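You operate a simulated robot arm through the tools that you are given. There is no shell and no other tool. Be economical: measure what you need, move in short steps, check, and stop when the job is done.

You are at the controls of a simulated two-armed robot. One attempt, no reset.

## Task
Pick up the pipe labelled "T5" from the top of the steel cart with one hand, pass it to the other hand and put it on the top of the pipe vise. Set down upright: pipe.

It is judged by the outcome, as a careful person would: the job done as asked, and still so three seconds after it is handed in. It fails if anything else is knocked over, pushed out of place, dropped, spilled or broken.

## Robot
Two 7-joint arms with two-finger parallel grippers on one trunk, on a base that drives. Base frame: it is fixed to the floor where the robot stands at the start and does not move with it; the origin is under the middle of the robot, x ahead of it, y to its left, z up; the surface under the hand at the start is at about z = 790. Lengths are in mm, angles in degrees, forces in N, time in s.
The left shoulder is at the start at [70, 177, 1120], the right one opposite. With the tool pointing down near the work surface each hand reaches from about 280 to 720 mm from the robot's upright axis, wherever it stands, measured 20 degrees to its own side. Places, roughly: top of the pipe vise (29x20 cm) [3180, -3440, 880]. Payload 3.43 kg a hand.
The tool frame of a hand sits at the grasp point between the pads (the TCP): z along the fingers, y along the line on which they close. The tips reach 30 mm beyond it. The gripper opens to 94 mm. The fingers are 28 mm wide and 10 mm thick; the gripper's body (50 by 96 mm) begins 55 mm behind the TCP.
Orientation is that of the tool frame in the base frame, as a unit quaternion [x, y, z, w]. With the fingers straight down and closing along the base's y, the tool's x points along the base's -x, its y along +y and its z along -z.

## Interface
- The arms move only by the tool apply_moves. It takes "left_plan", "right_plan" or both (then of equal length, played together; a hand with none holds still); each is a list of rows, each a list of 2 entries, a list of its own where there are three numbers: the shift along the tool's x, y, z in units of 300 mm (1.0 is 300 mm), then the turn, a rotation vector about the tool's x, y, z in units of 120 degrees (1.0 is 120 degrees). In form: [[[dx, dy, dz], [rx, ry, rz]], ...]. A call has 1 to 20 rows; each row is the pose to reach, as a shift and turn from the pose commanded when the call began, along the tool's axes at that moment. "left_gripper" and "right_gripper" are, for a hand that has rows, the finger opening in m, from 0 to 0.094, set as the call begins (left out, the last holds). A call with a number of a shift or a turn outside -1 to 1 is refused whole. A row lasts 0.2 s, in which the tool goes at most 50 mm and 8.6 degrees; a call with a longer step from one row to the next is refused whole, and so is a gripper value outside its range. A pose out of reach is approached as far as the arm can. The call stops where the force on the tool passes 40 N (or 10 N more than at its start, if that is more) or the arm is blocked; 0.2 s more then pass. The fingers move at their own pace (about 153 mm/s each) and stop on an object; they squeeze with about 30 N. The grip force told is the motor's: it shows also when the fingers shut on nothing. Time passes only in rows, and 0.2 s behind the last, so rows that repeat a pose let the fingers close. The reply holds the time, the measured pose of the TCP, the force on the tool along the base axes, the opening and the grip force, in the units named above and with some noise, with the torque about the TCP (base axes, N m) and any sound that the robot's microphone picked up.
- Cameras (640 x 400 px; columns grow to the right, rows downward): "scene" is now at [131.8, -11, 1423]; the picture's right is [-0.15, -0.99, 0.00], its down [-0.71, 0.11, -0.70] and it looks along [0.69, -0.10, -0.72] (base axes); focal length 261 px, centre (320, 200). "left" rides on the left gripper at [76, -14, -103] in its tool frame; the picture's right is [0.18, 0.98, 0.00], its down [-0.75, 0.14, -0.64] and it looks along [-0.63, 0.12, 0.77] (tool axes); focal length 243 px, centre (320, 200). "right" rides on the right gripper at [76, 14, -102] in its tool frame; the picture's right is [-0.18, 0.98, 0.00], its down [-0.75, -0.14, -0.64] and it looks along [-0.63, -0.12, 0.77] (tool axes); focal length 243 px, centre (320, 200). There is no depth. A picture from a camera that has moved, and an enlarged one, comes with that camera's place and axes in the base frame and with its lens.
- grab_frame(camera): a new picture of that camera. No time passes.
- lift_body(by): slides the trunk up (or, below 0, down) by that many mm; the arms and the scene camera ride with it, the base frame stays. It gives what a move gives, with no picture.
- steer(legs): drives the robot by 1 to 6 legs, each [ahead, turn to the left] in mm and degrees, along the robot's own axes; the way and the turn of a leg run together, so that a leg with both is an arc; at most 1500 mm and 180 degrees a leg. The arms and the cameras ride along, it lands a little off, and it stops where it bumps. It gives what a move gives.
- aim_head(pan, tilt): turns the head with the scene camera to pan (to the left, within 86 degrees either way) and tilt (down, from -29 to 69), counted from straight ahead of the robot. It gives what a move gives.
- zoom(camera, box): a new picture of the part [left, top, right, bottom] of that camera's present view, enlarged. No time passes.
- finish_job(): hands the job in; it is judged then, once.

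Go step by step. Nothing tells you exact positions but the pictures and the camera data: compare them with the known pose of the tool, close in by small moves and look again before you grip or let go. The budget is 120 turns and 88 pictures, counting those below and the enlarged ones. Unless the task says otherwise, let go and move clear before handing in.

The tools are called after "Request:" as a command line: name --argument value ..., lists and objects as JSON in quotes. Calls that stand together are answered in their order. apply_moves: Moves the arms, as the interface text tells. Its arguments: {"type":"object","properties":{"left_plan":{"type":"array","items":{"type":"array"}},"left_gripper":{"type":"number"},"right_plan":{"type":"array","items":{"type":"array"}},"right_gripper":{"type":"number"}},"required":[]} The other tools are called the same way: lift_body (by) slides the trunk up or down; steer (legs) drives the base; aim_head (pan, tilt) turns the head that bears the scene camera; grab_frame (camera) takes a picture; zoom (camera, box) takes an enlarged picture of a part of a camera's view; finish_job () hands the job in.

At the start:

```text
clock: 0.0
left_tool_pos: [549.2, 205.1, 1094.2]
left_ee_rot: [0.0, 1.0, 0.0, 0.001]
left_contact_force: [-0.3, -0.2, 0.8]
left_wrist_torque: [0.0, -0.01, 0.0]
left_opening: 94.1
left_finger_force: 0.0
right_tool_pos: [512.2, -288.7, 1088.6]
right_ee_rot: [0.0, 1.0, 0.0, 0.0]
right_contact_force: [-0.3, 0.6, -0.2]
right_wrist_torque: [0.0, 0.01, 0.04]
right_opening: 94.0
right_finger_force: 0.1
trunk travel left (down, up): [-700.0, 140.0]
robot x, y, heading: [0.6, 2.5, 0.1]
head pan, tilt: [-8.6, 45.8]
```

scene: 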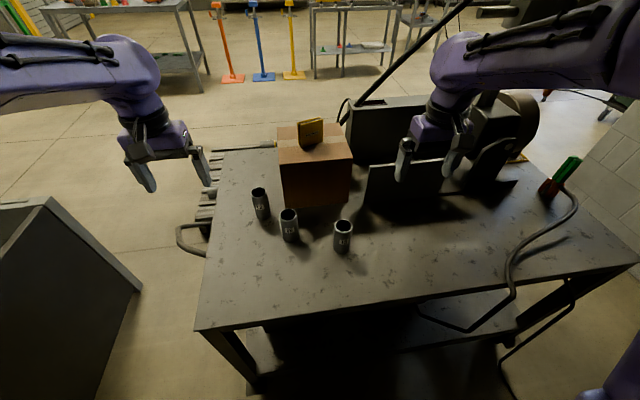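
right: 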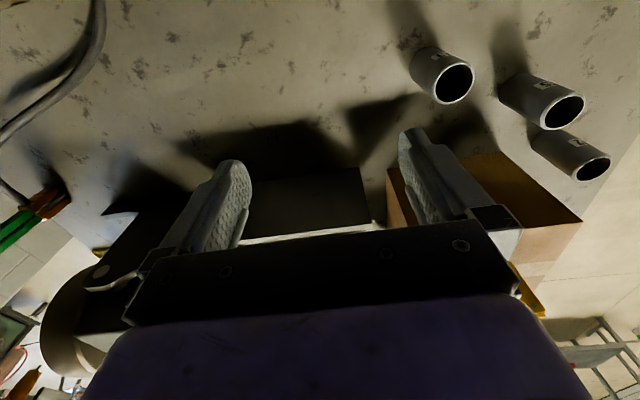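
left: 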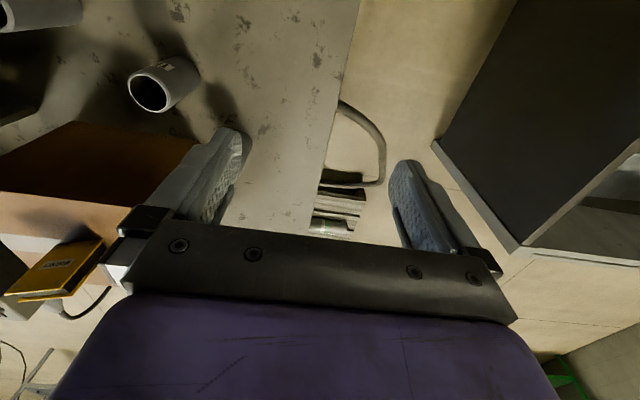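

I see three short pipes on the cart in front of me, with a box and a saw behind them. I'll zoom in to read the labels.

Request:
zoom --camera "scene" --box '[230, 170, 380, 264]'

Request:
zoom --camera "right" --box '[390, 20, 640, 200]'

```text
4.26 times, centred on (305, 217) of scene
camera zoom: at [131.8, -11.0, 1423.0], right [-0.15, -0.99, 0.0], down [-0.71, 0.11, -0.7], along [0.69, -0.1, -0.72], focal length 1111 px, centre (384, 128)
```

zoom: 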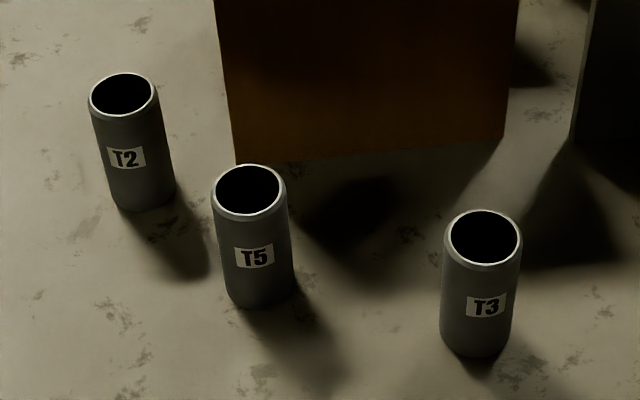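

```text
2.22 times, centred on (515, 110) of right
camera zoom: at [434.8, -275.0, 1191.5], right [0.18, 0.98, 0.0], down [0.75, -0.14, 0.64], along [0.63, -0.12, -0.77], focal length 539 px, centre (-113, 400)
```

zoom: 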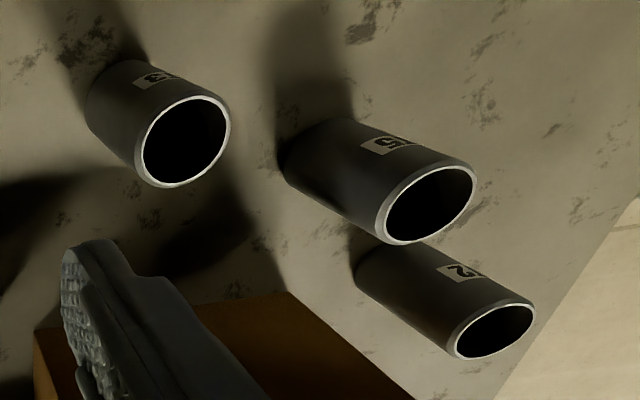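

T5 is the middle pipe, at about (598, 4). It spans z 790–896 and is about 47 mm across. I'll bring the right hand above it with the fingers down, then look again.

Request:
apply_moves --right_plan '[[[-0.036, 0.122, 0.037], [0, 0, 0]], [[-0.072, 0.244, 0.074], [0, 0, 0]], [[-0.108, 0.366, 0.111], [0, 0, 0]], [[-0.144, 0.488, 0.148], [0, 0, 0]], [[-0.18, 0.61, 0.185], [0, 0, 0]], [[-0.216, 0.732, 0.222], [0, 0, 0]], [[-0.252, 0.854, 0.26], [0, 0, 0]], [[-0.287, 0.977, 0.297], [0, 0, 0]], [[-0.287, 0.977, 0.297], [0, 0, 0]]]' --right_gripper 0.094

Request:
grab_frame --camera "right"

Request:
grab_frame --camera "scene"

```text
clock: 2.0
left_tool_pos: [550.0, 204.3, 1094.7]
left_ee_rot: [0.0, 1.0, 0.0, 0.0]
left_contact_force: [-0.2, 0.7, -0.4]
left_wrist_torque: [0.01, 0.01, -0.01]
left_opening: 94.0
left_finger_force: 0.0
right_tool_pos: [597.1, 6.1, 999.6]
right_ee_rot: [0.001, 1.0, 0.0, 0.001]
right_contact_force: [-0.5, 0.6, 0.4]
right_wrist_torque: [0.06, -0.03, -0.01]
right_opening: 94.2
right_finger_force: 0.0
trunk travel left (down, up): [-700.0, 140.0]
robot x, y, heading: [-3.3, 0.3, 0.3]
head pan, tilt: [-8.6, 45.8]
```

```text
82 pictures are left
camera right: at [520.0, 18.6, 1102.6], right [0.18, 0.98, 0.0], down [0.75, -0.14, 0.64], along [0.63, -0.12, -0.77], focal length 243 px, centre (320, 200)
```

right: 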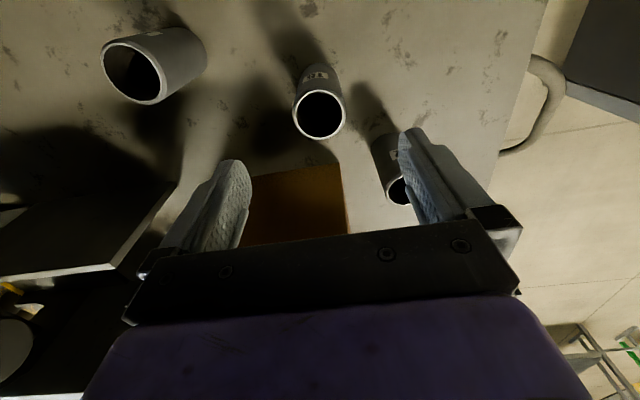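

```text
81 pictures are left
camera scene: at [131.2, -11.7, 1423.0], right [-0.15, -0.99, 0.0], down [-0.71, 0.11, -0.7], along [0.69, -0.1, -0.72], focal length 261 px, centre (320, 200)
```

scene: 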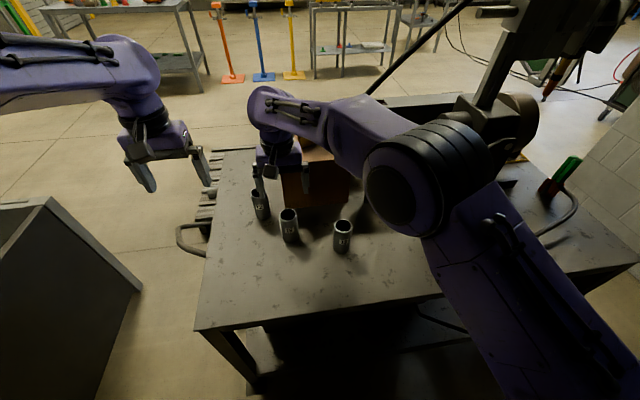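

The wrist camera puts the pipe at about (596, 4), so the hand is lined up. I'll descend to grip the top part of the pipe.

Request:
apply_moves --right_plan '[[[0, -0.005, 0.1], [0, 0, 0]], [[0, -0.005, 0.2], [0, 0, 0]], [[0, -0.005, 0.3], [0, 0, 0]], [[0, -0.005, 0.37], [0, 0, 0]], [[0, -0.005, 0.43], [0, 0, 0]], [[0, -0.005, 0.43], [0, 0, 0]]]'

Request:
grab_frame --camera "right"

Request:
zoom --camera "scene" --box '[230, 140, 380, 264]'

```text
clock: 3.4
left_tool_pos: [551.0, 205.7, 1093.5]
left_ee_rot: [0.0, 1.0, 0.0, 0.0]
left_contact_force: [-0.6, -0.5, -0.7]
left_wrist_torque: [0.01, -0.01, -0.01]
left_opening: 93.9
left_finger_force: 0.0
right_tool_pos: [596.2, 2.8, 870.1]
right_ee_rot: [0.001, 1.0, 0.0, 0.001]
right_contact_force: [0.1, -0.7, -0.4]
right_wrist_torque: [-0.02, 0.01, 0.01]
right_opening: 94.0
right_finger_force: 0.0
trunk travel left (down, up): [-700.0, 140.0]
robot x, y, heading: [-1.0, -2.0, -0.0]
head pan, tilt: [-8.6, 45.8]
```

```text
80 pictures are left
camera right: at [520.3, 16.5, 973.2], right [0.18, 0.98, 0.0], down [0.75, -0.14, 0.64], along [0.63, -0.12, -0.77], focal length 243 px, centre (320, 200)
```

right: 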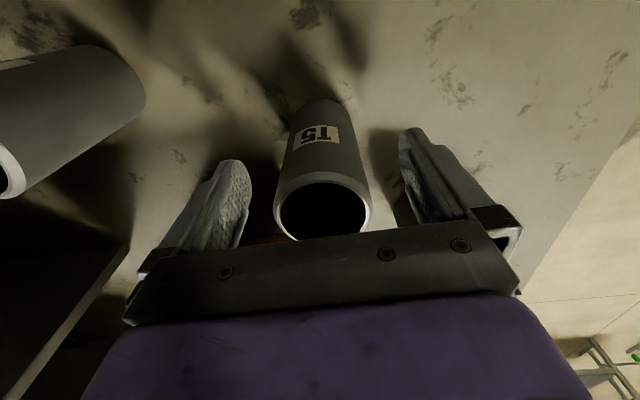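

```text
3.23 times, centred on (305, 202) of scene
camera zoom: at [131.7, -10.8, 1423.0], right [-0.15, -0.99, 0.0], down [-0.71, 0.11, -0.7], along [0.69, -0.1, -0.72], focal length 842 px, centre (368, 194)
```

zoom: 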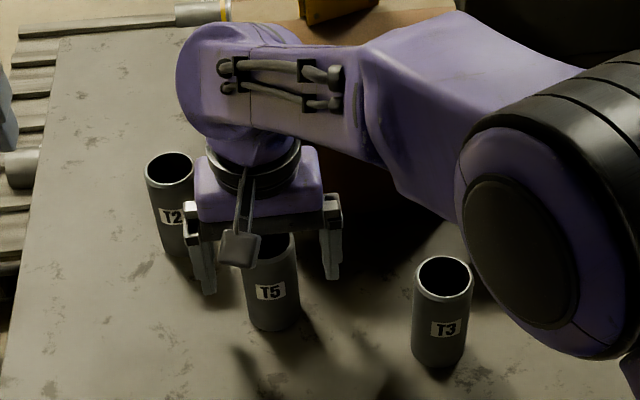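

The pipe sits between the fingers, so I'll close on it.

Request:
apply_moves --right_plan '[[[0, 0, 0], [0, 0, 0]], [[0, 0, 0], [0, 0, 0]], [[0, 0, 0], [0, 0, 0]], [[0, 0, 0], [0, 0, 0]]]' --right_gripper 0.03

```text
clock: 4.4
left_tool_pos: [549.5, 205.2, 1093.7]
left_ee_rot: [0.0, 1.0, 0.0, 0.0]
left_contact_force: [0.3, 0.0, 0.1]
left_wrist_torque: [0.01, 0.0, 0.02]
left_opening: 94.0
left_finger_force: 0.1
right_tool_pos: [597.2, 3.4, 871.0]
right_ee_rot: [0.001, 1.0, 0.0, 0.001]
right_contact_force: [0.0, 0.6, 0.5]
right_wrist_torque: [0.03, 0.01, 0.03]
right_opening: 49.3
right_finger_force: 29.6
trunk travel left (down, up): [-700.0, 140.0]
robot x, y, heading: [-0.9, -1.9, 0.1]
head pan, tilt: [-8.6, 45.8]
```

The grip is firm at 49 mm. I'll lift straight up.

Request:
apply_moves --right_plan '[[[0, 0, -0.06], [0, 0, 0]], [[0, 0, -0.15], [0, 0, 0]], [[0, 0, -0.28], [0, 0, 0]], [[0, 0, -0.42], [0, 0, 0]], [[0, 0, -0.56], [0, 0, 0]], [[0, 0, -0.7], [0, 0, 0]], [[0, 0, -0.7], [0, 0, 0]]]'

Request:
grab_frame --camera "right"

```text
clock: 6.0
left_tool_pos: [550.6, 205.7, 1093.0]
left_ee_rot: [0.0, 1.0, 0.0, -0.001]
left_contact_force: [-0.4, -0.4, 0.4]
left_wrist_torque: [-0.02, 0.0, 0.01]
left_opening: 94.1
left_finger_force: 0.0
right_tool_pos: [596.1, 3.7, 1081.0]
right_ee_rot: [-0.001, 1.0, 0.0, -0.002]
right_contact_force: [1.0, -0.4, -3.4]
right_wrist_torque: [0.02, 0.03, -0.01]
right_opening: 49.4
right_finger_force: 30.2
trunk travel left (down, up): [-700.0, 140.0]
robot x, y, heading: [0.4, 0.1, 0.0]
head pan, tilt: [-8.6, 45.8]
```

```text
78 pictures are left
camera right: at [520.9, 17.0, 1183.4], right [0.18, 0.98, 0.0], down [0.75, -0.14, 0.64], along [0.63, -0.12, -0.77], focal length 243 px, centre (320, 200)
```

right: 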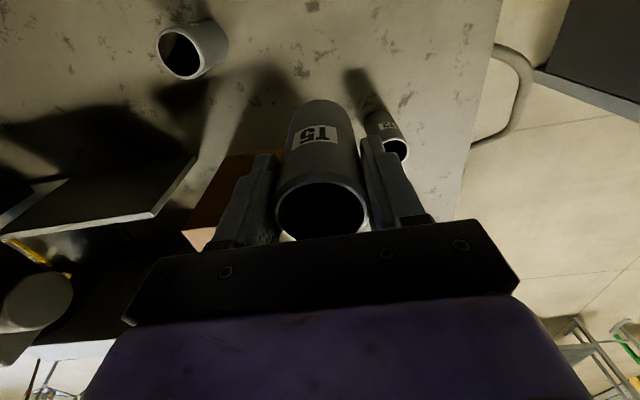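

The pipe is held securely. I'll draw the right hand back and yaw it 90°. At the same time the left hand turns to point toward -y, nearly horizontal with its camera up, ready to take the lower part of the pipe.

Request:
apply_moves --right_plan '[[[0.03, -0.0105, 0], [0, 0, -0.0536]], [[0.06, -0.021, 0], [0, 0, -0.1071]], [[0.09, -0.0315, 0], [0, 0, -0.1607]], [[0.12, -0.042, 0], [0, 0, -0.2143]], [[0.15, -0.0525, 0], [0, 0, -0.2679]], [[0.18, -0.063, 0], [0, 0, -0.3214]], [[0.21, -0.0735, 0], [0, 0, -0.375]], [[0.24, -0.084, 0], [0, 0, -0.4286]], [[0.27, -0.0945, 0], [0, 0, -0.4821]], [[0.3, -0.105, 0], [0, 0, -0.5357]], [[0.33, -0.1155, 0], [0, 0, -0.5893]], [[0.36, -0.126, 0], [0, 0, -0.6429]], [[0.39, -0.1365, 0], [0, 0, -0.6964]], [[0.42, -0.147, 0], [0, 0, -0.75]], [[0.42, -0.147, 0], [0, 0, -0.75]], [[0.42, -0.147, 0], [0, 0, -0.75]]]' --left_plan '[[[0.019, 0.0036, 0.0057], [0.0359, 0.0359, -0.0444]], [[0.038, 0.007, 0.011], [0.0719, 0.0719, -0.0887]], [[0.057, 0.011, 0.017], [0.1078, 0.1078, -0.1331]], [[0.076, 0.014, 0.023], [0.1437, 0.1437, -0.1774]], [[0.095, 0.018, 0.029], [0.1796, 0.1796, -0.2218]], [[0.114, 0.021, 0.034], [0.2156, 0.2156, -0.2661]], [[0.1335, 0.025, 0.04], [0.2515, 0.2515, -0.3105]], [[0.153, 0.029, 0.046], [0.2874, 0.2874, -0.3549]], [[0.172, 0.032, 0.051], [0.3234, 0.3234, -0.3992]], [[0.191, 0.036, 0.057], [0.3593, 0.3593, -0.4436]], [[0.21, 0.039, 0.063], [0.3952, 0.3952, -0.4879]], [[0.229, 0.043, 0.069], [0.4311, 0.4311, -0.5323]], [[0.248, 0.046, 0.074], [0.4671, 0.4671, -0.5766]], [[0.267, 0.05, 0.08], [0.503, 0.503, -0.621]], [[0.267, 0.05, 0.08], [0.503, 0.503, -0.621]], [[0.267, 0.05, 0.08], [0.503, 0.503, -0.621]]]' --left_gripper 0.094

Request:
grab_frame --camera "scene"

Request:
grab_frame --camera "left"

```text
clock: 9.4
left_tool_pos: [470.8, 220.2, 1068.8]
left_ee_rot: [0.55, -0.55, 0.444, 0.445]
left_contact_force: [0.0, 0.8, 0.6]
left_wrist_torque: [-0.01, 0.06, 0.03]
left_opening: 93.9
left_finger_force: 0.2
right_tool_pos: [471.5, -40.2, 1080.0]
right_ee_rot: [-0.707, 0.707, 0.0, 0.0]
right_contact_force: [-0.6, -0.9, -4.2]
right_wrist_torque: [-0.01, -0.03, 0.0]
right_opening: 49.0
right_finger_force: 30.0
trunk travel left (down, up): [-700.0, 140.0]
robot x, y, heading: [1.0, -6.0, 0.1]
head pan, tilt: [-8.6, 45.8]
```

```text
77 pictures are left
camera scene: at [132.3, -10.7, 1422.9], right [-0.15, -0.99, 0.0], down [-0.71, 0.11, -0.7], along [0.69, -0.1, -0.72], focal length 261 px, centre (320, 200)
```

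scene: 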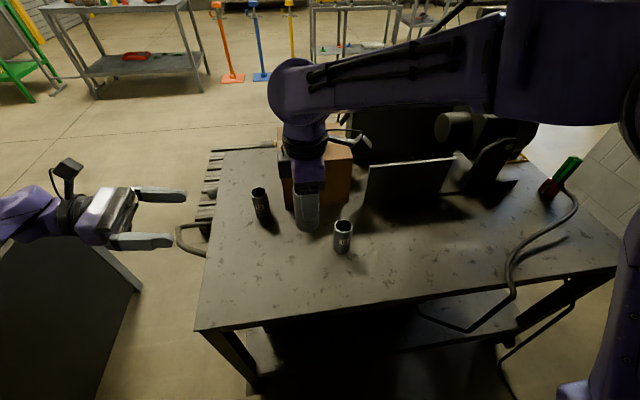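

```text
76 pictures are left
camera left: at [485.7, 303.9, 1165.0], right [-0.98, -0.04, 0.18], down [-0.14, 0.78, -0.6], along [-0.12, -0.62, -0.78], focal length 243 px, centre (320, 200)
```

left: 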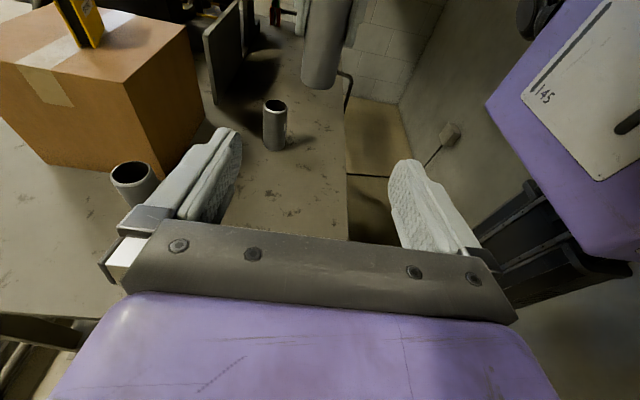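

The geometry checks out: the pipe bottom is at about z 999 and the left fingers are level. I'll bring the left hand to the pipe's lower part, stopping just short to check.

Request:
apply_moves --left_plan '[[[-0.025, 0, 0.119], [0, 0, 0]], [[-0.05, 0, 0.238], [0, 0, 0]], [[-0.074, 0, 0.357], [0, 0, 0]], [[-0.05, 0, 0.466], [0, 0, 0]], [[-0.028, 0, 0.575], [0, 0, 0]], [[-0.005, 0, 0.683], [0, 0, 0]], [[-0.005, 0, 0.683], [0, 0, 0]]]'

Request:
grab_frame --camera "left"

Request:
zoom --camera "scene" --box '[160, 100, 400, 250]'

```text
clock: 11.0
left_tool_pos: [470.7, 21.0, 1024.4]
left_ee_rot: [0.55, -0.549, 0.445, 0.444]
left_contact_force: [0.3, -0.8, -0.3]
left_wrist_torque: [-0.01, 0.01, 0.03]
left_opening: 93.8
left_finger_force: 0.1
right_tool_pos: [472.5, -40.5, 1080.8]
right_ee_rot: [-0.707, 0.708, 0.0, -0.001]
right_contact_force: [-0.6, -0.7, -4.6]
right_wrist_torque: [-0.03, 0.0, -0.02]
right_opening: 49.4
right_finger_force: 29.6
trunk travel left (down, up): [-700.0, 140.0]
robot x, y, heading: [-1.3, -0.3, -0.2]
head pan, tilt: [-8.6, 45.8]
```

```text
75 pictures are left
camera left: at [485.7, 103.8, 1120.5], right [-0.98, -0.04, 0.18], down [-0.14, 0.78, -0.6], along [-0.12, -0.62, -0.78], focal length 243 px, centre (320, 200)
```

left: 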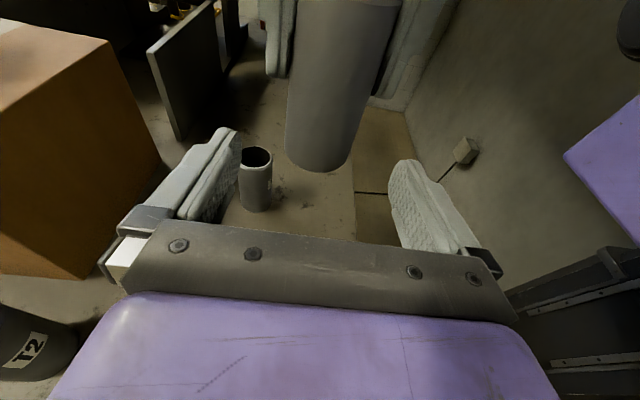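

```text
2.67 times, centred on (280, 175) of scene
camera zoom: at [132.0, -10.2, 1422.9], right [-0.15, -0.99, 0.0], down [-0.71, 0.11, -0.7], along [0.69, -0.1, -0.72], focal length 696 px, centre (427, 267)
```

zoom: 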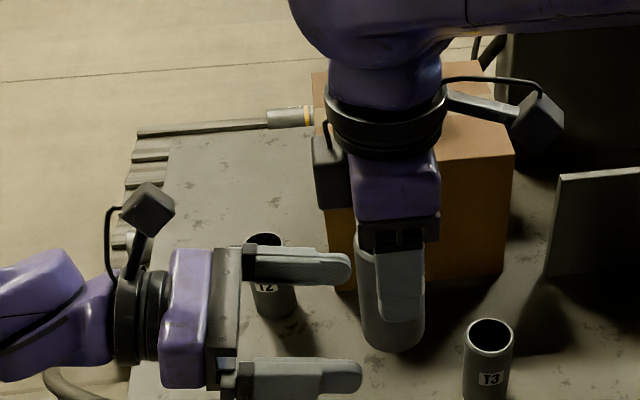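

Clearances look right, so I'll move in the last 53 mm.

Request:
apply_moves --left_plan '[[[0.0123, 0, 0.058], [0, 0, 0]], [[0.0247, 0, 0.115], [0, 0, 0]], [[0.037, 0, 0.173], [0, 0, 0]], [[0.037, 0, 0.173], [0, 0, 0]]]'

Request:
grab_frame --camera "left"

Request:
zoom --camera "scene" --box '[200, 120, 360, 250]'

```text
clock: 12.0
left_tool_pos: [469.6, -31.6, 1025.9]
left_ee_rot: [-0.549, 0.55, -0.445, -0.445]
left_contact_force: [1.2, 0.2, 0.2]
left_wrist_torque: [0.04, 0.02, 0.02]
left_opening: 94.0
left_finger_force: 0.1
right_tool_pos: [472.2, -40.2, 1080.5]
right_ee_rot: [-0.707, 0.707, 0.0, 0.0]
right_contact_force: [0.6, 0.7, -4.0]
right_wrist_torque: [-0.04, -0.01, 0.02]
right_opening: 49.2
right_finger_force: 30.0
trunk travel left (down, up): [-700.0, 140.0]
robot x, y, heading: [-3.2, 2.6, 0.3]
head pan, tilt: [-8.6, 45.8]
```

```text
73 pictures are left
camera left: at [486.1, 50.7, 1121.3], right [-0.98, -0.04, 0.18], down [-0.14, 0.78, -0.6], along [-0.12, -0.62, -0.78], focal length 243 px, centre (320, 200)
```

left: 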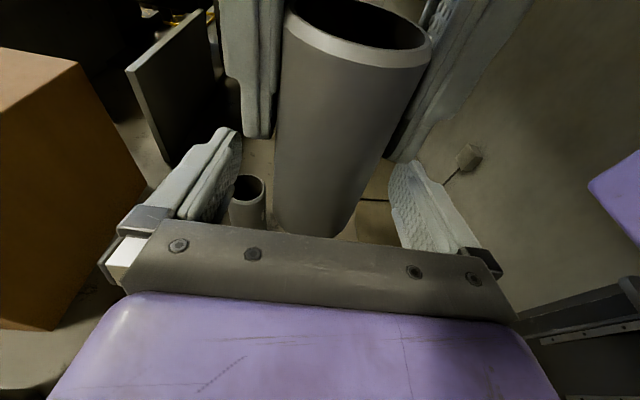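

```text
3.08 times, centred on (280, 185) of scene
camera zoom: at [132.2, -10.6, 1422.9], right [-0.15, -0.99, 0.0], down [-0.71, 0.11, -0.7], along [0.69, -0.1, -0.72], focal length 803 px, centre (443, 246)
```

zoom: 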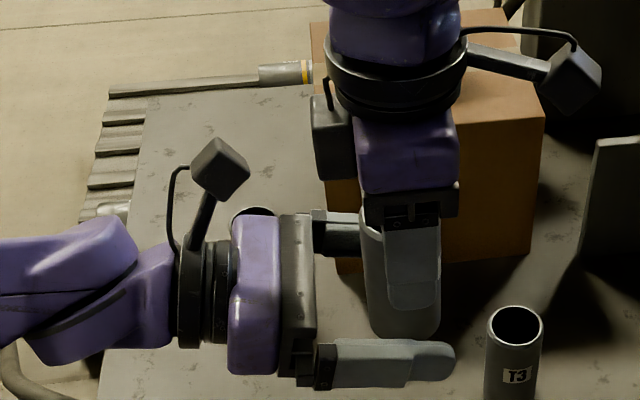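

The pipe is between the left fingers, with the right fingertips above them. I'll close the left hand.

Request:
apply_moves --left_plan '[[[0, 0, 0], [0, 0, 0]], [[0, 0, 0], [0, 0, 0]], [[0, 0, 0], [0, 0, 0]], [[0, 0, 0], [0, 0, 0]]]' --left_gripper 0.03

Request:
zoom --camera "scene" --box '[200, 120, 360, 250]'

```text
clock: 13.0
left_tool_pos: [472.1, -32.1, 1025.3]
left_ee_rot: [0.55, -0.549, 0.445, 0.445]
left_contact_force: [9.7, -2.9, -0.4]
left_wrist_torque: [0.27, 0.26, 0.07]
left_opening: 52.0
left_finger_force: 30.3
right_tool_pos: [471.8, -41.2, 1079.9]
right_ee_rot: [0.707, -0.707, -0.001, 0.001]
right_contact_force: [-9.7, 2.5, -1.3]
right_wrist_torque: [-0.08, 0.27, 0.0]
right_opening: 49.1
right_finger_force: 30.2
trunk travel left (down, up): [-700.0, 140.0]
robot x, y, heading: [-0.4, 0.8, 0.1]
head pan, tilt: [-8.6, 45.8]
```

```text
3.08 times, centred on (280, 185) of scene
camera zoom: at [132.4, -10.9, 1422.9], right [-0.15, -0.99, 0.0], down [-0.71, 0.11, -0.7], along [0.69, -0.1, -0.72], focal length 803 px, centre (443, 246)
```

zoom: 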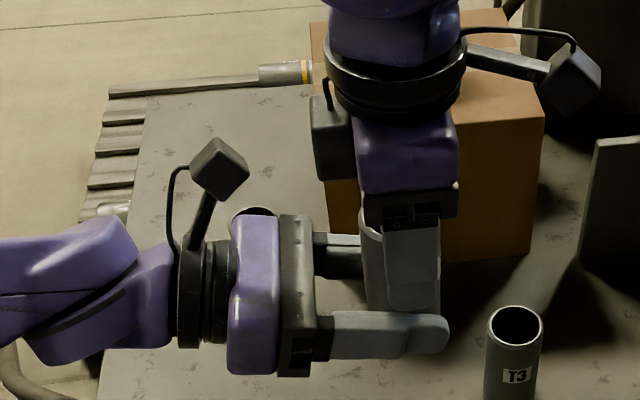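

The left opening reads 52 mm against 49 mm on the right, with a 10 N side force. That suggests the left hand is off-centre by a couple of mm, so I'll shift it toward +x.

Request:
apply_moves --left_plan '[[[0, -0.006, 0], [0, 0, 0]], [[0, -0.01, 0], [0, 0, 0]], [[0, -0.01, 0], [0, 0, 0]], [[0, -0.01, 0], [0, 0, 0]]]'

```text
clock: 14.0
left_tool_pos: [471.6, -33.3, 1026.0]
left_ee_rot: [-0.549, 0.551, -0.444, -0.445]
left_contact_force: [-10.9, -2.8, 0.3]
left_wrist_torque: [0.2, -0.41, 0.06]
left_opening: 51.8
left_finger_force: 30.5
right_tool_pos: [471.7, -41.2, 1079.8]
right_ee_rot: [-0.707, 0.708, 0.0, 0.001]
right_contact_force: [10.8, 3.4, -3.9]
right_wrist_torque: [-0.03, -0.13, -0.19]
right_opening: 49.1
right_finger_force: 29.9
trunk travel left (down, up): [-700.0, 140.0]
robot x, y, heading: [0.9, 3.4, -0.0]
head pan, tilt: [-8.6, 45.8]
```

The force reversed sign, so both fingers do grip. I'll go back half of that shift to remove the stress, then check both views.

Request:
apply_moves --left_plan '[[[0, 0.005, 0], [0, 0, 0]], [[0, 0.005, 0], [0, 0, 0]]]'

Request:
grab_frame --camera "left"

Request:
grab_frame --camera "right"

```text
clock: 14.6
left_tool_pos: [471.9, -30.7, 1025.1]
left_ee_rot: [-0.549, 0.55, -0.444, -0.446]
left_contact_force: [-6.6, -4.7, 0.2]
left_wrist_torque: [0.19, -0.27, -0.05]
left_opening: 51.7
left_finger_force: 30.1
right_tool_pos: [473.2, -40.2, 1080.3]
right_ee_rot: [0.708, -0.706, 0.0, 0.0]
right_contact_force: [6.0, 4.5, -1.7]
right_wrist_torque: [0.09, -0.12, 0.04]
right_opening: 49.0
right_finger_force: 29.3
trunk travel left (down, up): [-700.0, 140.0]
robot x, y, heading: [2.6, -1.2, 0.0]
head pan, tilt: [-8.6, 45.8]
```

```text
70 pictures are left
camera left: at [487.2, 50.7, 1121.3], right [-0.98, -0.04, 0.18], down [-0.14, 0.78, -0.6], along [-0.12, -0.62, -0.78], focal length 243 px, centre (320, 200)
```

left: 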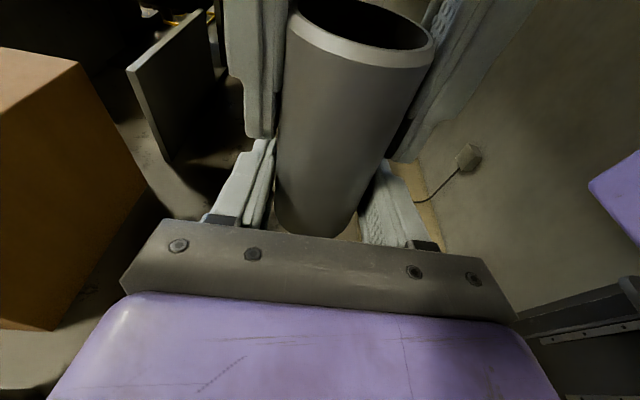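

```text
69 pictures are left
camera right: at [457.2, -117.8, 1182.9], right [-0.98, 0.18, 0.0], down [0.14, 0.75, 0.64], along [0.12, 0.63, -0.77], focal length 243 px, centre (320, 200)
```

right: 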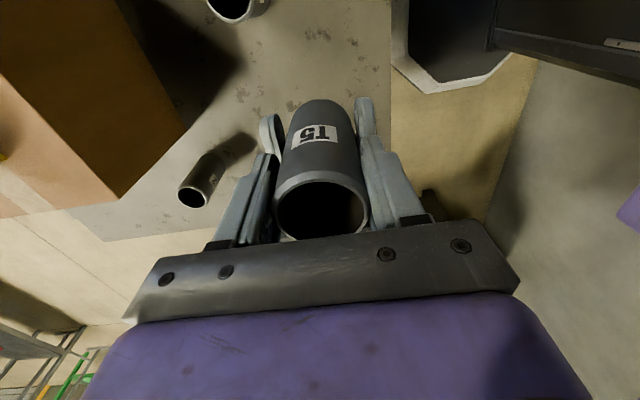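

Both hands hold the pipe, so I'll release the right hand first without moving it.

Request:
apply_moves --right_plan '[[[0, 0, 0], [0, 0, 0]], [[0, 0, 0], [0, 0, 0]], [[0, 0, 0], [0, 0, 0]]]' --right_gripper 0.094

Request:
grab_frame --camera "left"

```text
clock: 15.4
left_tool_pos: [472.6, -31.6, 1026.1]
left_ee_rot: [0.55, -0.549, 0.445, 0.444]
left_contact_force: [-0.1, -0.1, 0.4]
left_wrist_torque: [0.04, 0.02, -0.01]
left_opening: 51.9
left_finger_force: 29.7
right_tool_pos: [471.9, -41.0, 1079.3]
right_ee_rot: [-0.707, 0.708, -0.001, 0.0]
right_contact_force: [0.1, 0.6, 0.5]
right_wrist_torque: [0.02, 0.02, 0.04]
right_opening: 93.9
right_finger_force: 0.0
trunk travel left (down, up): [-700.0, 140.0]
robot x, y, heading: [-0.9, -1.3, -0.1]
head pan, tilt: [-8.6, 45.8]
```

```text
68 pictures are left
camera left: at [487.4, 50.9, 1121.4], right [-0.98, -0.04, 0.18], down [-0.14, 0.78, -0.6], along [-0.12, -0.62, -0.78], focal length 243 px, centre (320, 200)
```

left: 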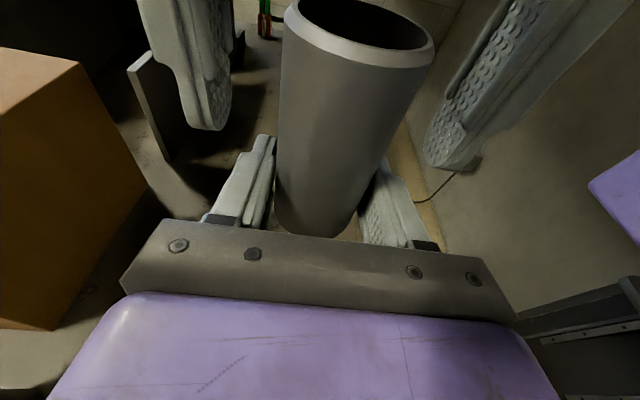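

The pipe stays put in the left hand. I'll raise the right hand straight up and off.

Request:
apply_moves --right_plan '[[[0, 0, -0.08], [0, 0, 0]], [[0, 0, -0.2], [0, 0, 0]], [[0, 0, -0.33], [0, 0, 0]], [[0, 0, -0.45], [0, 0, 0]], [[0.1, 0, -0.5], [0, 0, 0]], [[0.25, 0, -0.5], [0, 0, 0]], [[0.4, 0, -0.5], [0, 0, 0]], [[0.55, 0, -0.5], [0, 0, 0]], [[0.65, 0, -0.5], [0, 0, 0]], [[0.65, 0, -0.5], [0, 0, 0]]]'

Request:
grab_frame --camera "left"

Request:
grab_frame --camera "scene"

```text
clock: 17.6
left_tool_pos: [472.7, -32.6, 1024.3]
left_ee_rot: [0.549, -0.549, 0.445, 0.445]
left_contact_force: [-0.8, -0.7, -0.8]
left_wrist_torque: [0.03, 0.04, 0.0]
left_opening: 52.0
left_finger_force: 30.3
right_tool_pos: [471.4, -233.4, 1229.8]
right_ee_rot: [0.708, -0.706, 0.001, 0.001]
right_contact_force: [0.0, 0.3, 0.0]
right_wrist_torque: [0.02, 0.0, 0.04]
right_opening: 94.2
right_finger_force: 0.0
trunk travel left (down, up): [-700.0, 140.0]
robot x, y, heading: [-0.1, -0.3, 0.2]
head pan, tilt: [-8.6, 45.8]
```

```text
67 pictures are left
camera left: at [487.4, 51.5, 1121.3], right [-0.98, -0.04, 0.18], down [-0.14, 0.78, -0.6], along [-0.12, -0.62, -0.78], focal length 243 px, centre (320, 200)
```

left: 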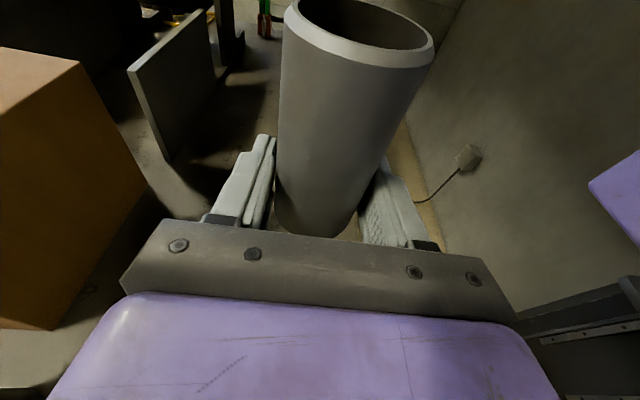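

```text
66 pictures are left
camera scene: at [132.5, -10.0, 1422.9], right [-0.15, -0.99, 0.0], down [-0.71, 0.11, -0.7], along [0.69, -0.1, -0.72], focal length 261 px, centre (320, 200)
```

scene: 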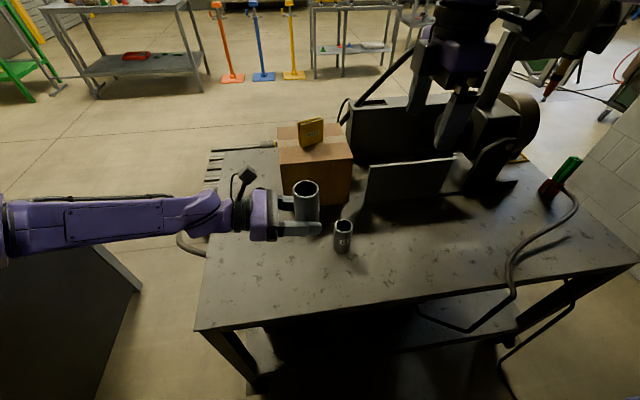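

The handover worked. Now I'll look around to plan the drive to the vise, which is ahead and to the right.

Request:
aim_head --pan -45 --tilt 12

Request:
grab_frame --camera "scene"

Request:
aim_head --pan 10 --tilt 12

Request:
grab_frame --camera "scene"

Request:
aim_head --pan -86 --tilt 30

Request:
grab_frame --camera "scene"

Request:
aim_head --pan 75 --tilt 30

Request:
grab_frame --camera "scene"

```text
clock: 18.6
left_tool_pos: [471.4, -32.8, 1025.9]
left_ee_rot: [0.55, -0.55, 0.445, 0.445]
left_contact_force: [0.3, -0.8, -0.3]
left_wrist_torque: [-0.02, 0.02, 0.0]
left_opening: 52.1
left_finger_force: 29.7
right_tool_pos: [471.4, -234.7, 1230.1]
right_ee_rot: [-0.706, 0.708, 0.0, 0.0]
right_contact_force: [-0.7, 0.1, 0.0]
right_wrist_torque: [-0.01, 0.01, 0.04]
right_opening: 93.9
right_finger_force: 0.0
trunk travel left (down, up): [-700.0, 140.0]
robot x, y, heading: [-2.6, -1.4, 0.1]
head pan, tilt: [-45.0, 12.0]
```

```text
65 pictures are left
camera scene: at [118.7, -64.7, 1475.7], right [-0.71, -0.71, 0.0], down [-0.15, 0.15, -0.98], along [0.69, -0.69, -0.21], focal length 261 px, centre (320, 200)
```

scene: 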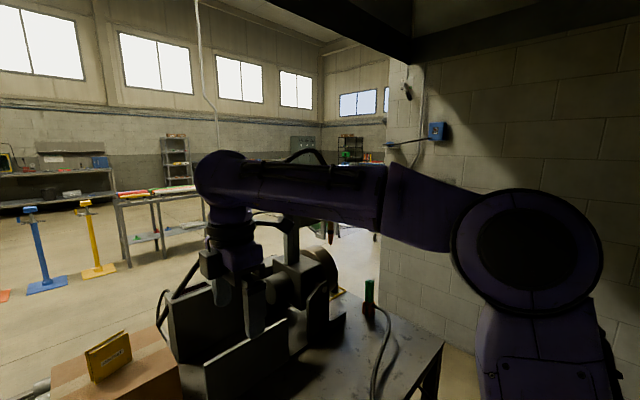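

```text
clock: 19.9
left_tool_pos: [472.5, -33.5, 1025.9]
left_ee_rot: [-0.549, 0.55, -0.444, -0.446]
left_contact_force: [0.7, 0.1, -0.7]
left_wrist_torque: [0.05, 0.03, 0.01]
left_opening: 51.9
left_finger_force: 30.1
right_tool_pos: [471.1, -233.8, 1230.8]
right_ee_rot: [-0.707, 0.707, 0.0, 0.0]
right_contact_force: [0.7, 0.2, -0.2]
right_wrist_torque: [0.0, 0.04, 0.01]
right_opening: 94.0
right_finger_force: 0.1
trunk travel left (down, up): [-700.0, 140.0]
robot x, y, heading: [0.8, -1.8, 0.1]
head pan, tilt: [10.0, 12.0]
```

```text
64 pictures are left
camera scene: at [144.5, 17.1, 1475.8], right [0.17, -0.98, 0.0], down [-0.21, -0.04, -0.98], along [0.96, 0.17, -0.21], focal length 261 px, centre (320, 200)
```

scene: 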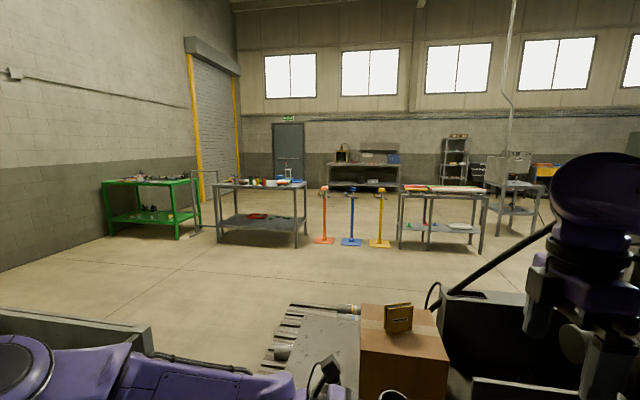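

```text
clock: 21.6
left_tool_pos: [473.5, -32.7, 1025.0]
left_ee_rot: [0.55, -0.549, 0.445, 0.445]
left_contact_force: [-0.3, -1.1, -0.1]
left_wrist_torque: [0.01, 0.04, -0.01]
left_opening: 51.6
left_finger_force: 29.7
right_tool_pos: [471.7, -234.9, 1230.8]
right_ee_rot: [0.707, -0.707, 0.0, 0.0]
right_contact_force: [0.5, 1.2, 0.4]
right_wrist_torque: [-0.01, -0.02, -0.03]
right_opening: 93.9
right_finger_force: 0.0
trunk travel left (down, up): [-700.0, 140.0]
robot x, y, heading: [1.0, 2.5, 0.2]
head pan, tilt: [-85.9, 30.0]
```

```text
63 pictures are left
camera scene: at [59.1, -89.2, 1446.7], right [-1.0, -0.07, 0.0], down [-0.04, 0.5, -0.87], along [0.06, -0.86, -0.5], focal length 261 px, centre (320, 200)
```

scene: 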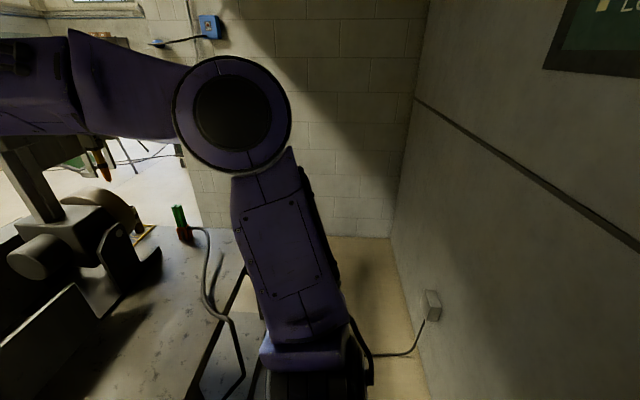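

```text
clock: 24.1
left_tool_pos: [472.4, -33.5, 1024.6]
left_ee_rot: [-0.549, 0.55, -0.444, -0.445]
left_contact_force: [0.7, 0.0, 0.0]
left_wrist_torque: [0.01, 0.0, -0.02]
left_opening: 51.7
left_finger_force: 30.6
right_tool_pos: [472.0, -235.5, 1230.0]
right_ee_rot: [-0.707, 0.707, 0.0, -0.001]
right_contact_force: [0.1, -0.2, 0.0]
right_wrist_torque: [0.01, 0.0, 0.0]
right_opening: 94.0
right_finger_force: 0.1
trunk travel left (down, up): [-700.0, 140.0]
robot x, y, heading: [-0.4, -2.9, 0.0]
head pan, tilt: [75.0, 30.0]
```

```text
62 pictures are left
camera scene: at [76.1, 88.4, 1446.7], right [0.97, -0.26, 0.0], down [-0.13, -0.48, -0.87], along [0.22, 0.84, -0.5], focal length 261 px, centre (320, 200)
```

scene: 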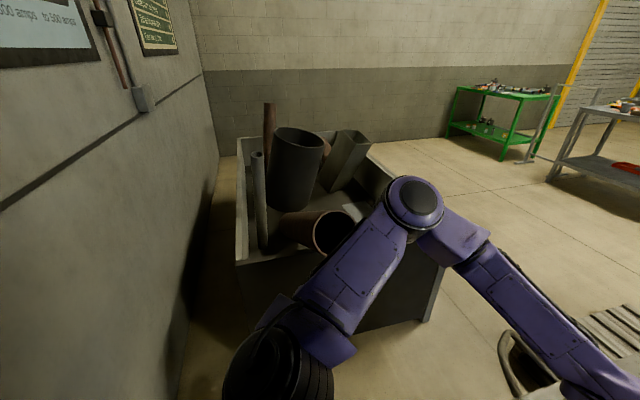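

We stand in an alcove behind the cart, with a bin on the left and a wall on the right. I need to see the floor gaps on both sides.

Request:
aim_head --pan 50 --tilt 55

Request:
grab_frame --camera "scene"

Request:
aim_head --pan -80 --tilt 62

Request:
grab_frame --camera "scene"

```text
clock: 24.9
left_tool_pos: [471.8, -31.8, 1025.3]
left_ee_rot: [-0.548, 0.55, -0.444, -0.446]
left_contact_force: [0.5, -1.2, -0.6]
left_wrist_torque: [0.0, -0.03, -0.01]
left_opening: 51.6
left_finger_force: 29.9
right_tool_pos: [471.3, -234.5, 1229.9]
right_ee_rot: [0.707, -0.707, 0.0, -0.001]
right_contact_force: [0.5, 0.4, -0.5]
right_wrist_torque: [0.01, 0.02, -0.01]
right_opening: 93.8
right_finger_force: 0.0
trunk travel left (down, up): [-700.0, 140.0]
robot x, y, heading: [1.5, 1.0, 0.0]
head pan, tilt: [50.0, 55.0]
```

```text
61 pictures are left
camera scene: at [98.9, 56.4, 1410.8], right [0.77, -0.64, 0.0], down [-0.53, -0.63, -0.57], along [0.37, 0.44, -0.82], focal length 261 px, centre (320, 200)
```

scene: 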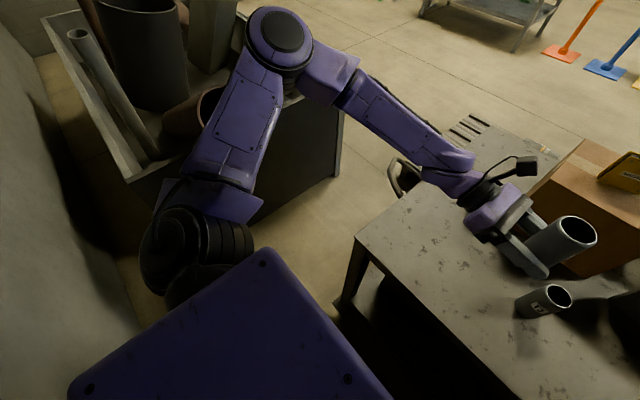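

```text
clock: 27.1
left_tool_pos: [471.8, -33.3, 1025.6]
left_ee_rot: [0.55, -0.55, 0.445, 0.445]
left_contact_force: [-0.3, 0.0, 1.0]
left_wrist_torque: [0.06, 0.01, -0.04]
left_opening: 51.5
left_finger_force: 29.6
right_tool_pos: [471.7, -235.1, 1229.8]
right_ee_rot: [-0.707, 0.707, 0.0, 0.0]
right_contact_force: [0.5, 0.4, 0.2]
right_wrist_torque: [0.01, 0.01, 0.0]
right_opening: 94.1
right_finger_force: 0.0
trunk travel left (down, up): [-700.0, 140.0]
robot x, y, heading: [-1.2, 0.0, 0.2]
head pan, tilt: [-80.0, 62.0]
```

```text
60 pictures are left
camera scene: at [63.8, -62.3, 1402.4], right [-0.98, -0.17, 0.0], down [-0.15, 0.87, -0.47], along [0.08, -0.46, -0.88], focal length 261 px, centre (320, 200)
```

scene: 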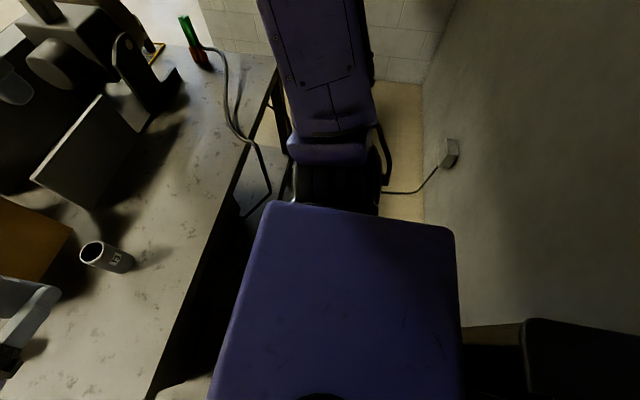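

Request:
aim_head --pan -50 --tilt 65

Request:
grab_frame --camera "scene"

Request:
zoom --camera "right" --box '[0, 0, 640, 400]'

```text
clock: 28.0
left_tool_pos: [472.7, -32.3, 1025.6]
left_ee_rot: [0.55, -0.549, 0.445, 0.445]
left_contact_force: [0.2, 0.0, -0.1]
left_wrist_torque: [-0.01, -0.02, 0.02]
left_opening: 51.7
left_finger_force: 30.0
right_tool_pos: [471.7, -235.6, 1230.2]
right_ee_rot: [0.707, -0.707, 0.0, 0.0]
right_contact_force: [-0.2, -0.5, -0.1]
right_wrist_torque: [-0.03, 0.03, -0.03]
right_opening: 93.9
right_finger_force: 0.0
trunk travel left (down, up): [-700.0, 140.0]
robot x, y, heading: [2.1, -2.1, -0.0]
head pan, tilt: [-50.0, 65.0]
```

```text
59 pictures are left
camera scene: at [91.5, -45.5, 1399.1], right [-0.77, -0.64, 0.0], down [-0.58, 0.69, -0.42], along [0.27, -0.32, -0.91], focal length 261 px, centre (320, 200)
```

scene: 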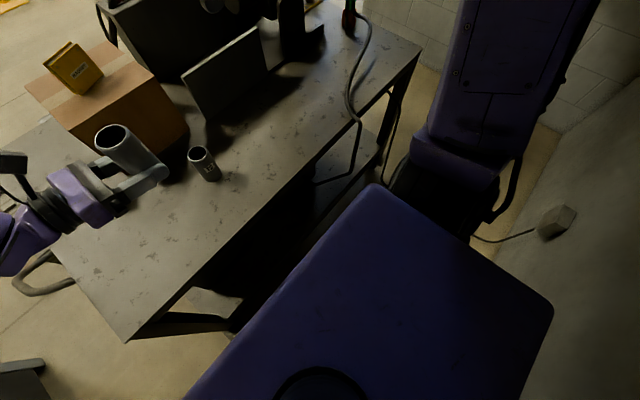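

```text
1.00 times, centred on (320, 200) of right (not enlarged: the box is as wide or as high as the picture)
camera zoom: at [456.6, -312.1, 1333.1], right [-0.98, 0.18, 0.0], down [0.14, 0.75, 0.64], along [0.12, 0.63, -0.77], focal length 243 px, centre (320, 200)
```

zoom: 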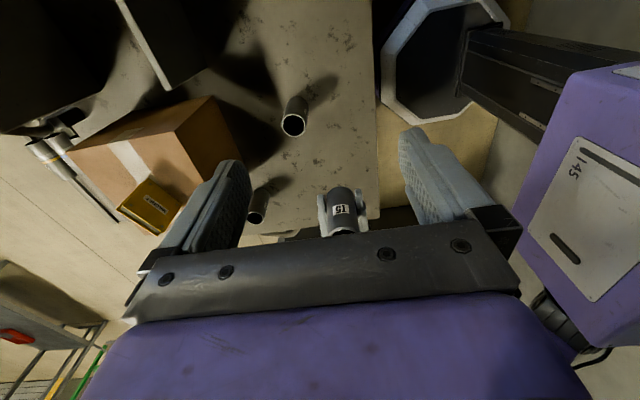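

The left gap is too narrow, since the handle to the bin is about 500 mm. The right side is about 1 m wide, with only a floor cord. I'll tuck the right hand in so I can turn safely.

Request:
apply_moves --right_plan '[[[0, 0.026, 0], [0, 0, 0.0625]], [[0, 0.051, 0], [0, 0, 0.125]], [[0, 0.077, 0], [0, 0, 0.1875]], [[0, 0.102, 0], [0, 0, 0.25]], [[0, 0.128, 0], [0, 0, 0.3125]], [[0, 0.154, 0], [0, 0, 0.375]], [[0, 0.179, 0], [0, 0, 0.4375]], [[0, 0.205, 0], [0, 0, 0.5]], [[0, 0.23, 0], [0, 0, 0.5625]], [[0, 0.256, 0], [0, 0, 0.625]], [[0, 0.281, 0], [0, 0, 0.6875]], [[0, 0.307, 0], [0, 0, 0.75]], [[0, 0.307, 0], [0, 0, 0.75]]]'

Request:
steer --legs '[[0, -45]]'

Request:
aim_head --pan -30 --tilt 35

Request:
grab_frame --camera "scene"

```text
clock: 30.8
left_tool_pos: [471.7, -32.0, 1026.2]
left_ee_rot: [0.55, -0.549, 0.445, 0.445]
left_contact_force: [-0.2, -0.1, -0.6]
left_wrist_torque: [0.04, 0.02, -0.02]
left_opening: 51.5
left_finger_force: 29.8
right_tool_pos: [380.3, -235.3, 1230.6]
right_ee_rot: [0.001, 1.0, 0.0, 0.0]
right_contact_force: [0.0, -0.6, -0.8]
right_wrist_torque: [0.03, 0.04, 0.03]
right_opening: 93.7
right_finger_force: 0.0
trunk travel left (down, up): [-700.0, 140.0]
robot x, y, heading: [0.9, 0.9, -0.1]
head pan, tilt: [-50.0, 65.0]
```

```text
clock: 33.2
left_tool_pos: [313.2, -354.5, 1024.9]
left_ee_rot: [-0.299, 0.717, -0.242, -0.581]
left_contact_force: [0.3, 0.0, -0.3]
left_wrist_torque: [0.04, -0.03, 0.01]
left_opening: 51.4
left_finger_force: 29.8
right_tool_pos: [104.1, -434.6, 1229.8]
right_ee_rot: [0.381, 0.925, 0.0, 0.001]
right_contact_force: [-0.1, 0.3, 0.1]
right_wrist_torque: [-0.03, -0.03, -0.06]
right_opening: 94.1
right_finger_force: 0.1
trunk travel left (down, up): [-700.0, 140.0]
robot x, y, heading: [0.8, -3.2, -44.8]
head pan, tilt: [-50.0, 65.0]
```

```text
clock: 34.2
left_tool_pos: [312.4, -354.8, 1024.5]
left_ee_rot: [-0.299, 0.717, -0.242, -0.581]
left_contact_force: [0.3, 0.5, 0.4]
left_wrist_torque: [0.02, -0.05, -0.01]
left_opening: 51.6
left_finger_force: 30.1
right_tool_pos: [103.5, -434.9, 1230.1]
right_ee_rot: [0.38, 0.925, 0.0, 0.001]
right_contact_force: [0.0, 0.3, 0.2]
right_wrist_torque: [-0.03, 0.01, 0.04]
right_opening: 94.0
right_finger_force: 0.0
trunk travel left (down, up): [-700.0, 140.0]
robot x, y, heading: [-2.0, 0.1, -44.7]
head pan, tilt: [-30.0, 35.0]
```

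```text
57 pictures are left
camera scene: at [61.2, -119.4, 1438.8], right [-0.96, -0.26, 0.0], down [-0.15, 0.55, -0.82], along [0.22, -0.79, -0.57], focal length 261 px, centre (320, 200)
```

scene: 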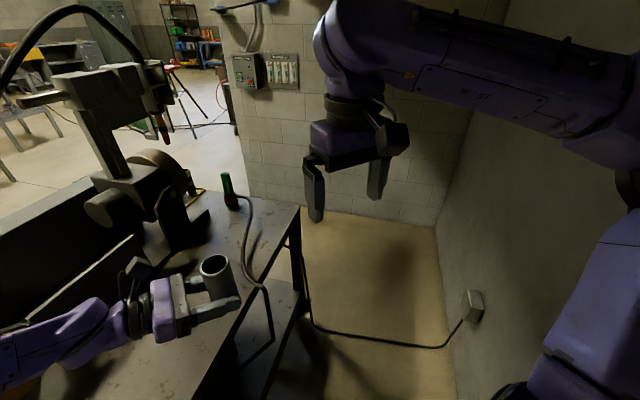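

The floor cord lies across the passage, low and flat, and everything else clears. I'll finish the turn and advance along the passage.

Request:
steer --legs '[[0, -45], [600, 0]]'

Request:
aim_head --pan 0 --tilt 40

Request:
grab_frame --camera "scene"

```text
clock: 36.3
left_tool_pos: [27.3, -422.5, 1042.6]
left_ee_rot: [-0.046, 0.779, -0.067, -0.622]
left_contact_force: [-4.6, 1.7, -0.3]
left_wrist_torque: [0.31, 0.0, 0.33]
left_opening: 45.3
left_finger_force: 30.1
right_tool_pos: [-155.7, -380.1, 1190.2]
right_ee_rot: [0.621, 0.78, -0.015, -0.081]
right_contact_force: [-1.4, 0.0, 0.4]
right_wrist_torque: [0.0, -0.03, -0.03]
right_opening: 93.9
right_finger_force: 0.1
trunk travel left (down, up): [-700.0, 140.0]
robot x, y, heading: [3.8, -8.7, -78.4]
head pan, tilt: [-30.0, 35.0]
stopped in leg 1: the robot was blocked; the commanded pose is now the measured one
```

```text
clock: 37.2
left_tool_pos: [31.6, -448.8, 1043.3]
left_ee_rot: [-0.062, 0.772, -0.07, -0.629]
left_contact_force: [-0.4, -0.4, -0.6]
left_wrist_torque: [0.02, -0.09, -0.03]
left_opening: 47.4
left_finger_force: 30.3
right_tool_pos: [-162.6, -389.6, 1191.0]
right_ee_rot: [0.634, 0.77, -0.005, -0.075]
right_contact_force: [-1.0, -0.3, -0.1]
right_wrist_torque: [0.02, 0.02, 0.01]
right_opening: 93.9
right_finger_force: 0.1
trunk travel left (down, up): [-700.0, 140.0]
robot x, y, heading: [2.6, -4.7, -78.1]
head pan, tilt: [0.0, 40.0]
```

```text
56 pictures are left
camera scene: at [155.6, -111.2, 1433.3], right [-0.97, -0.21, 0.09], down [-0.2, 0.62, -0.76], along [0.1, -0.76, -0.64], focal length 261 px, centre (320, 200)
```

scene: 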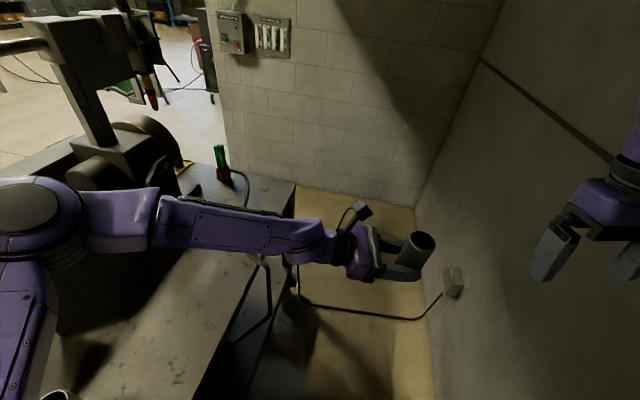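

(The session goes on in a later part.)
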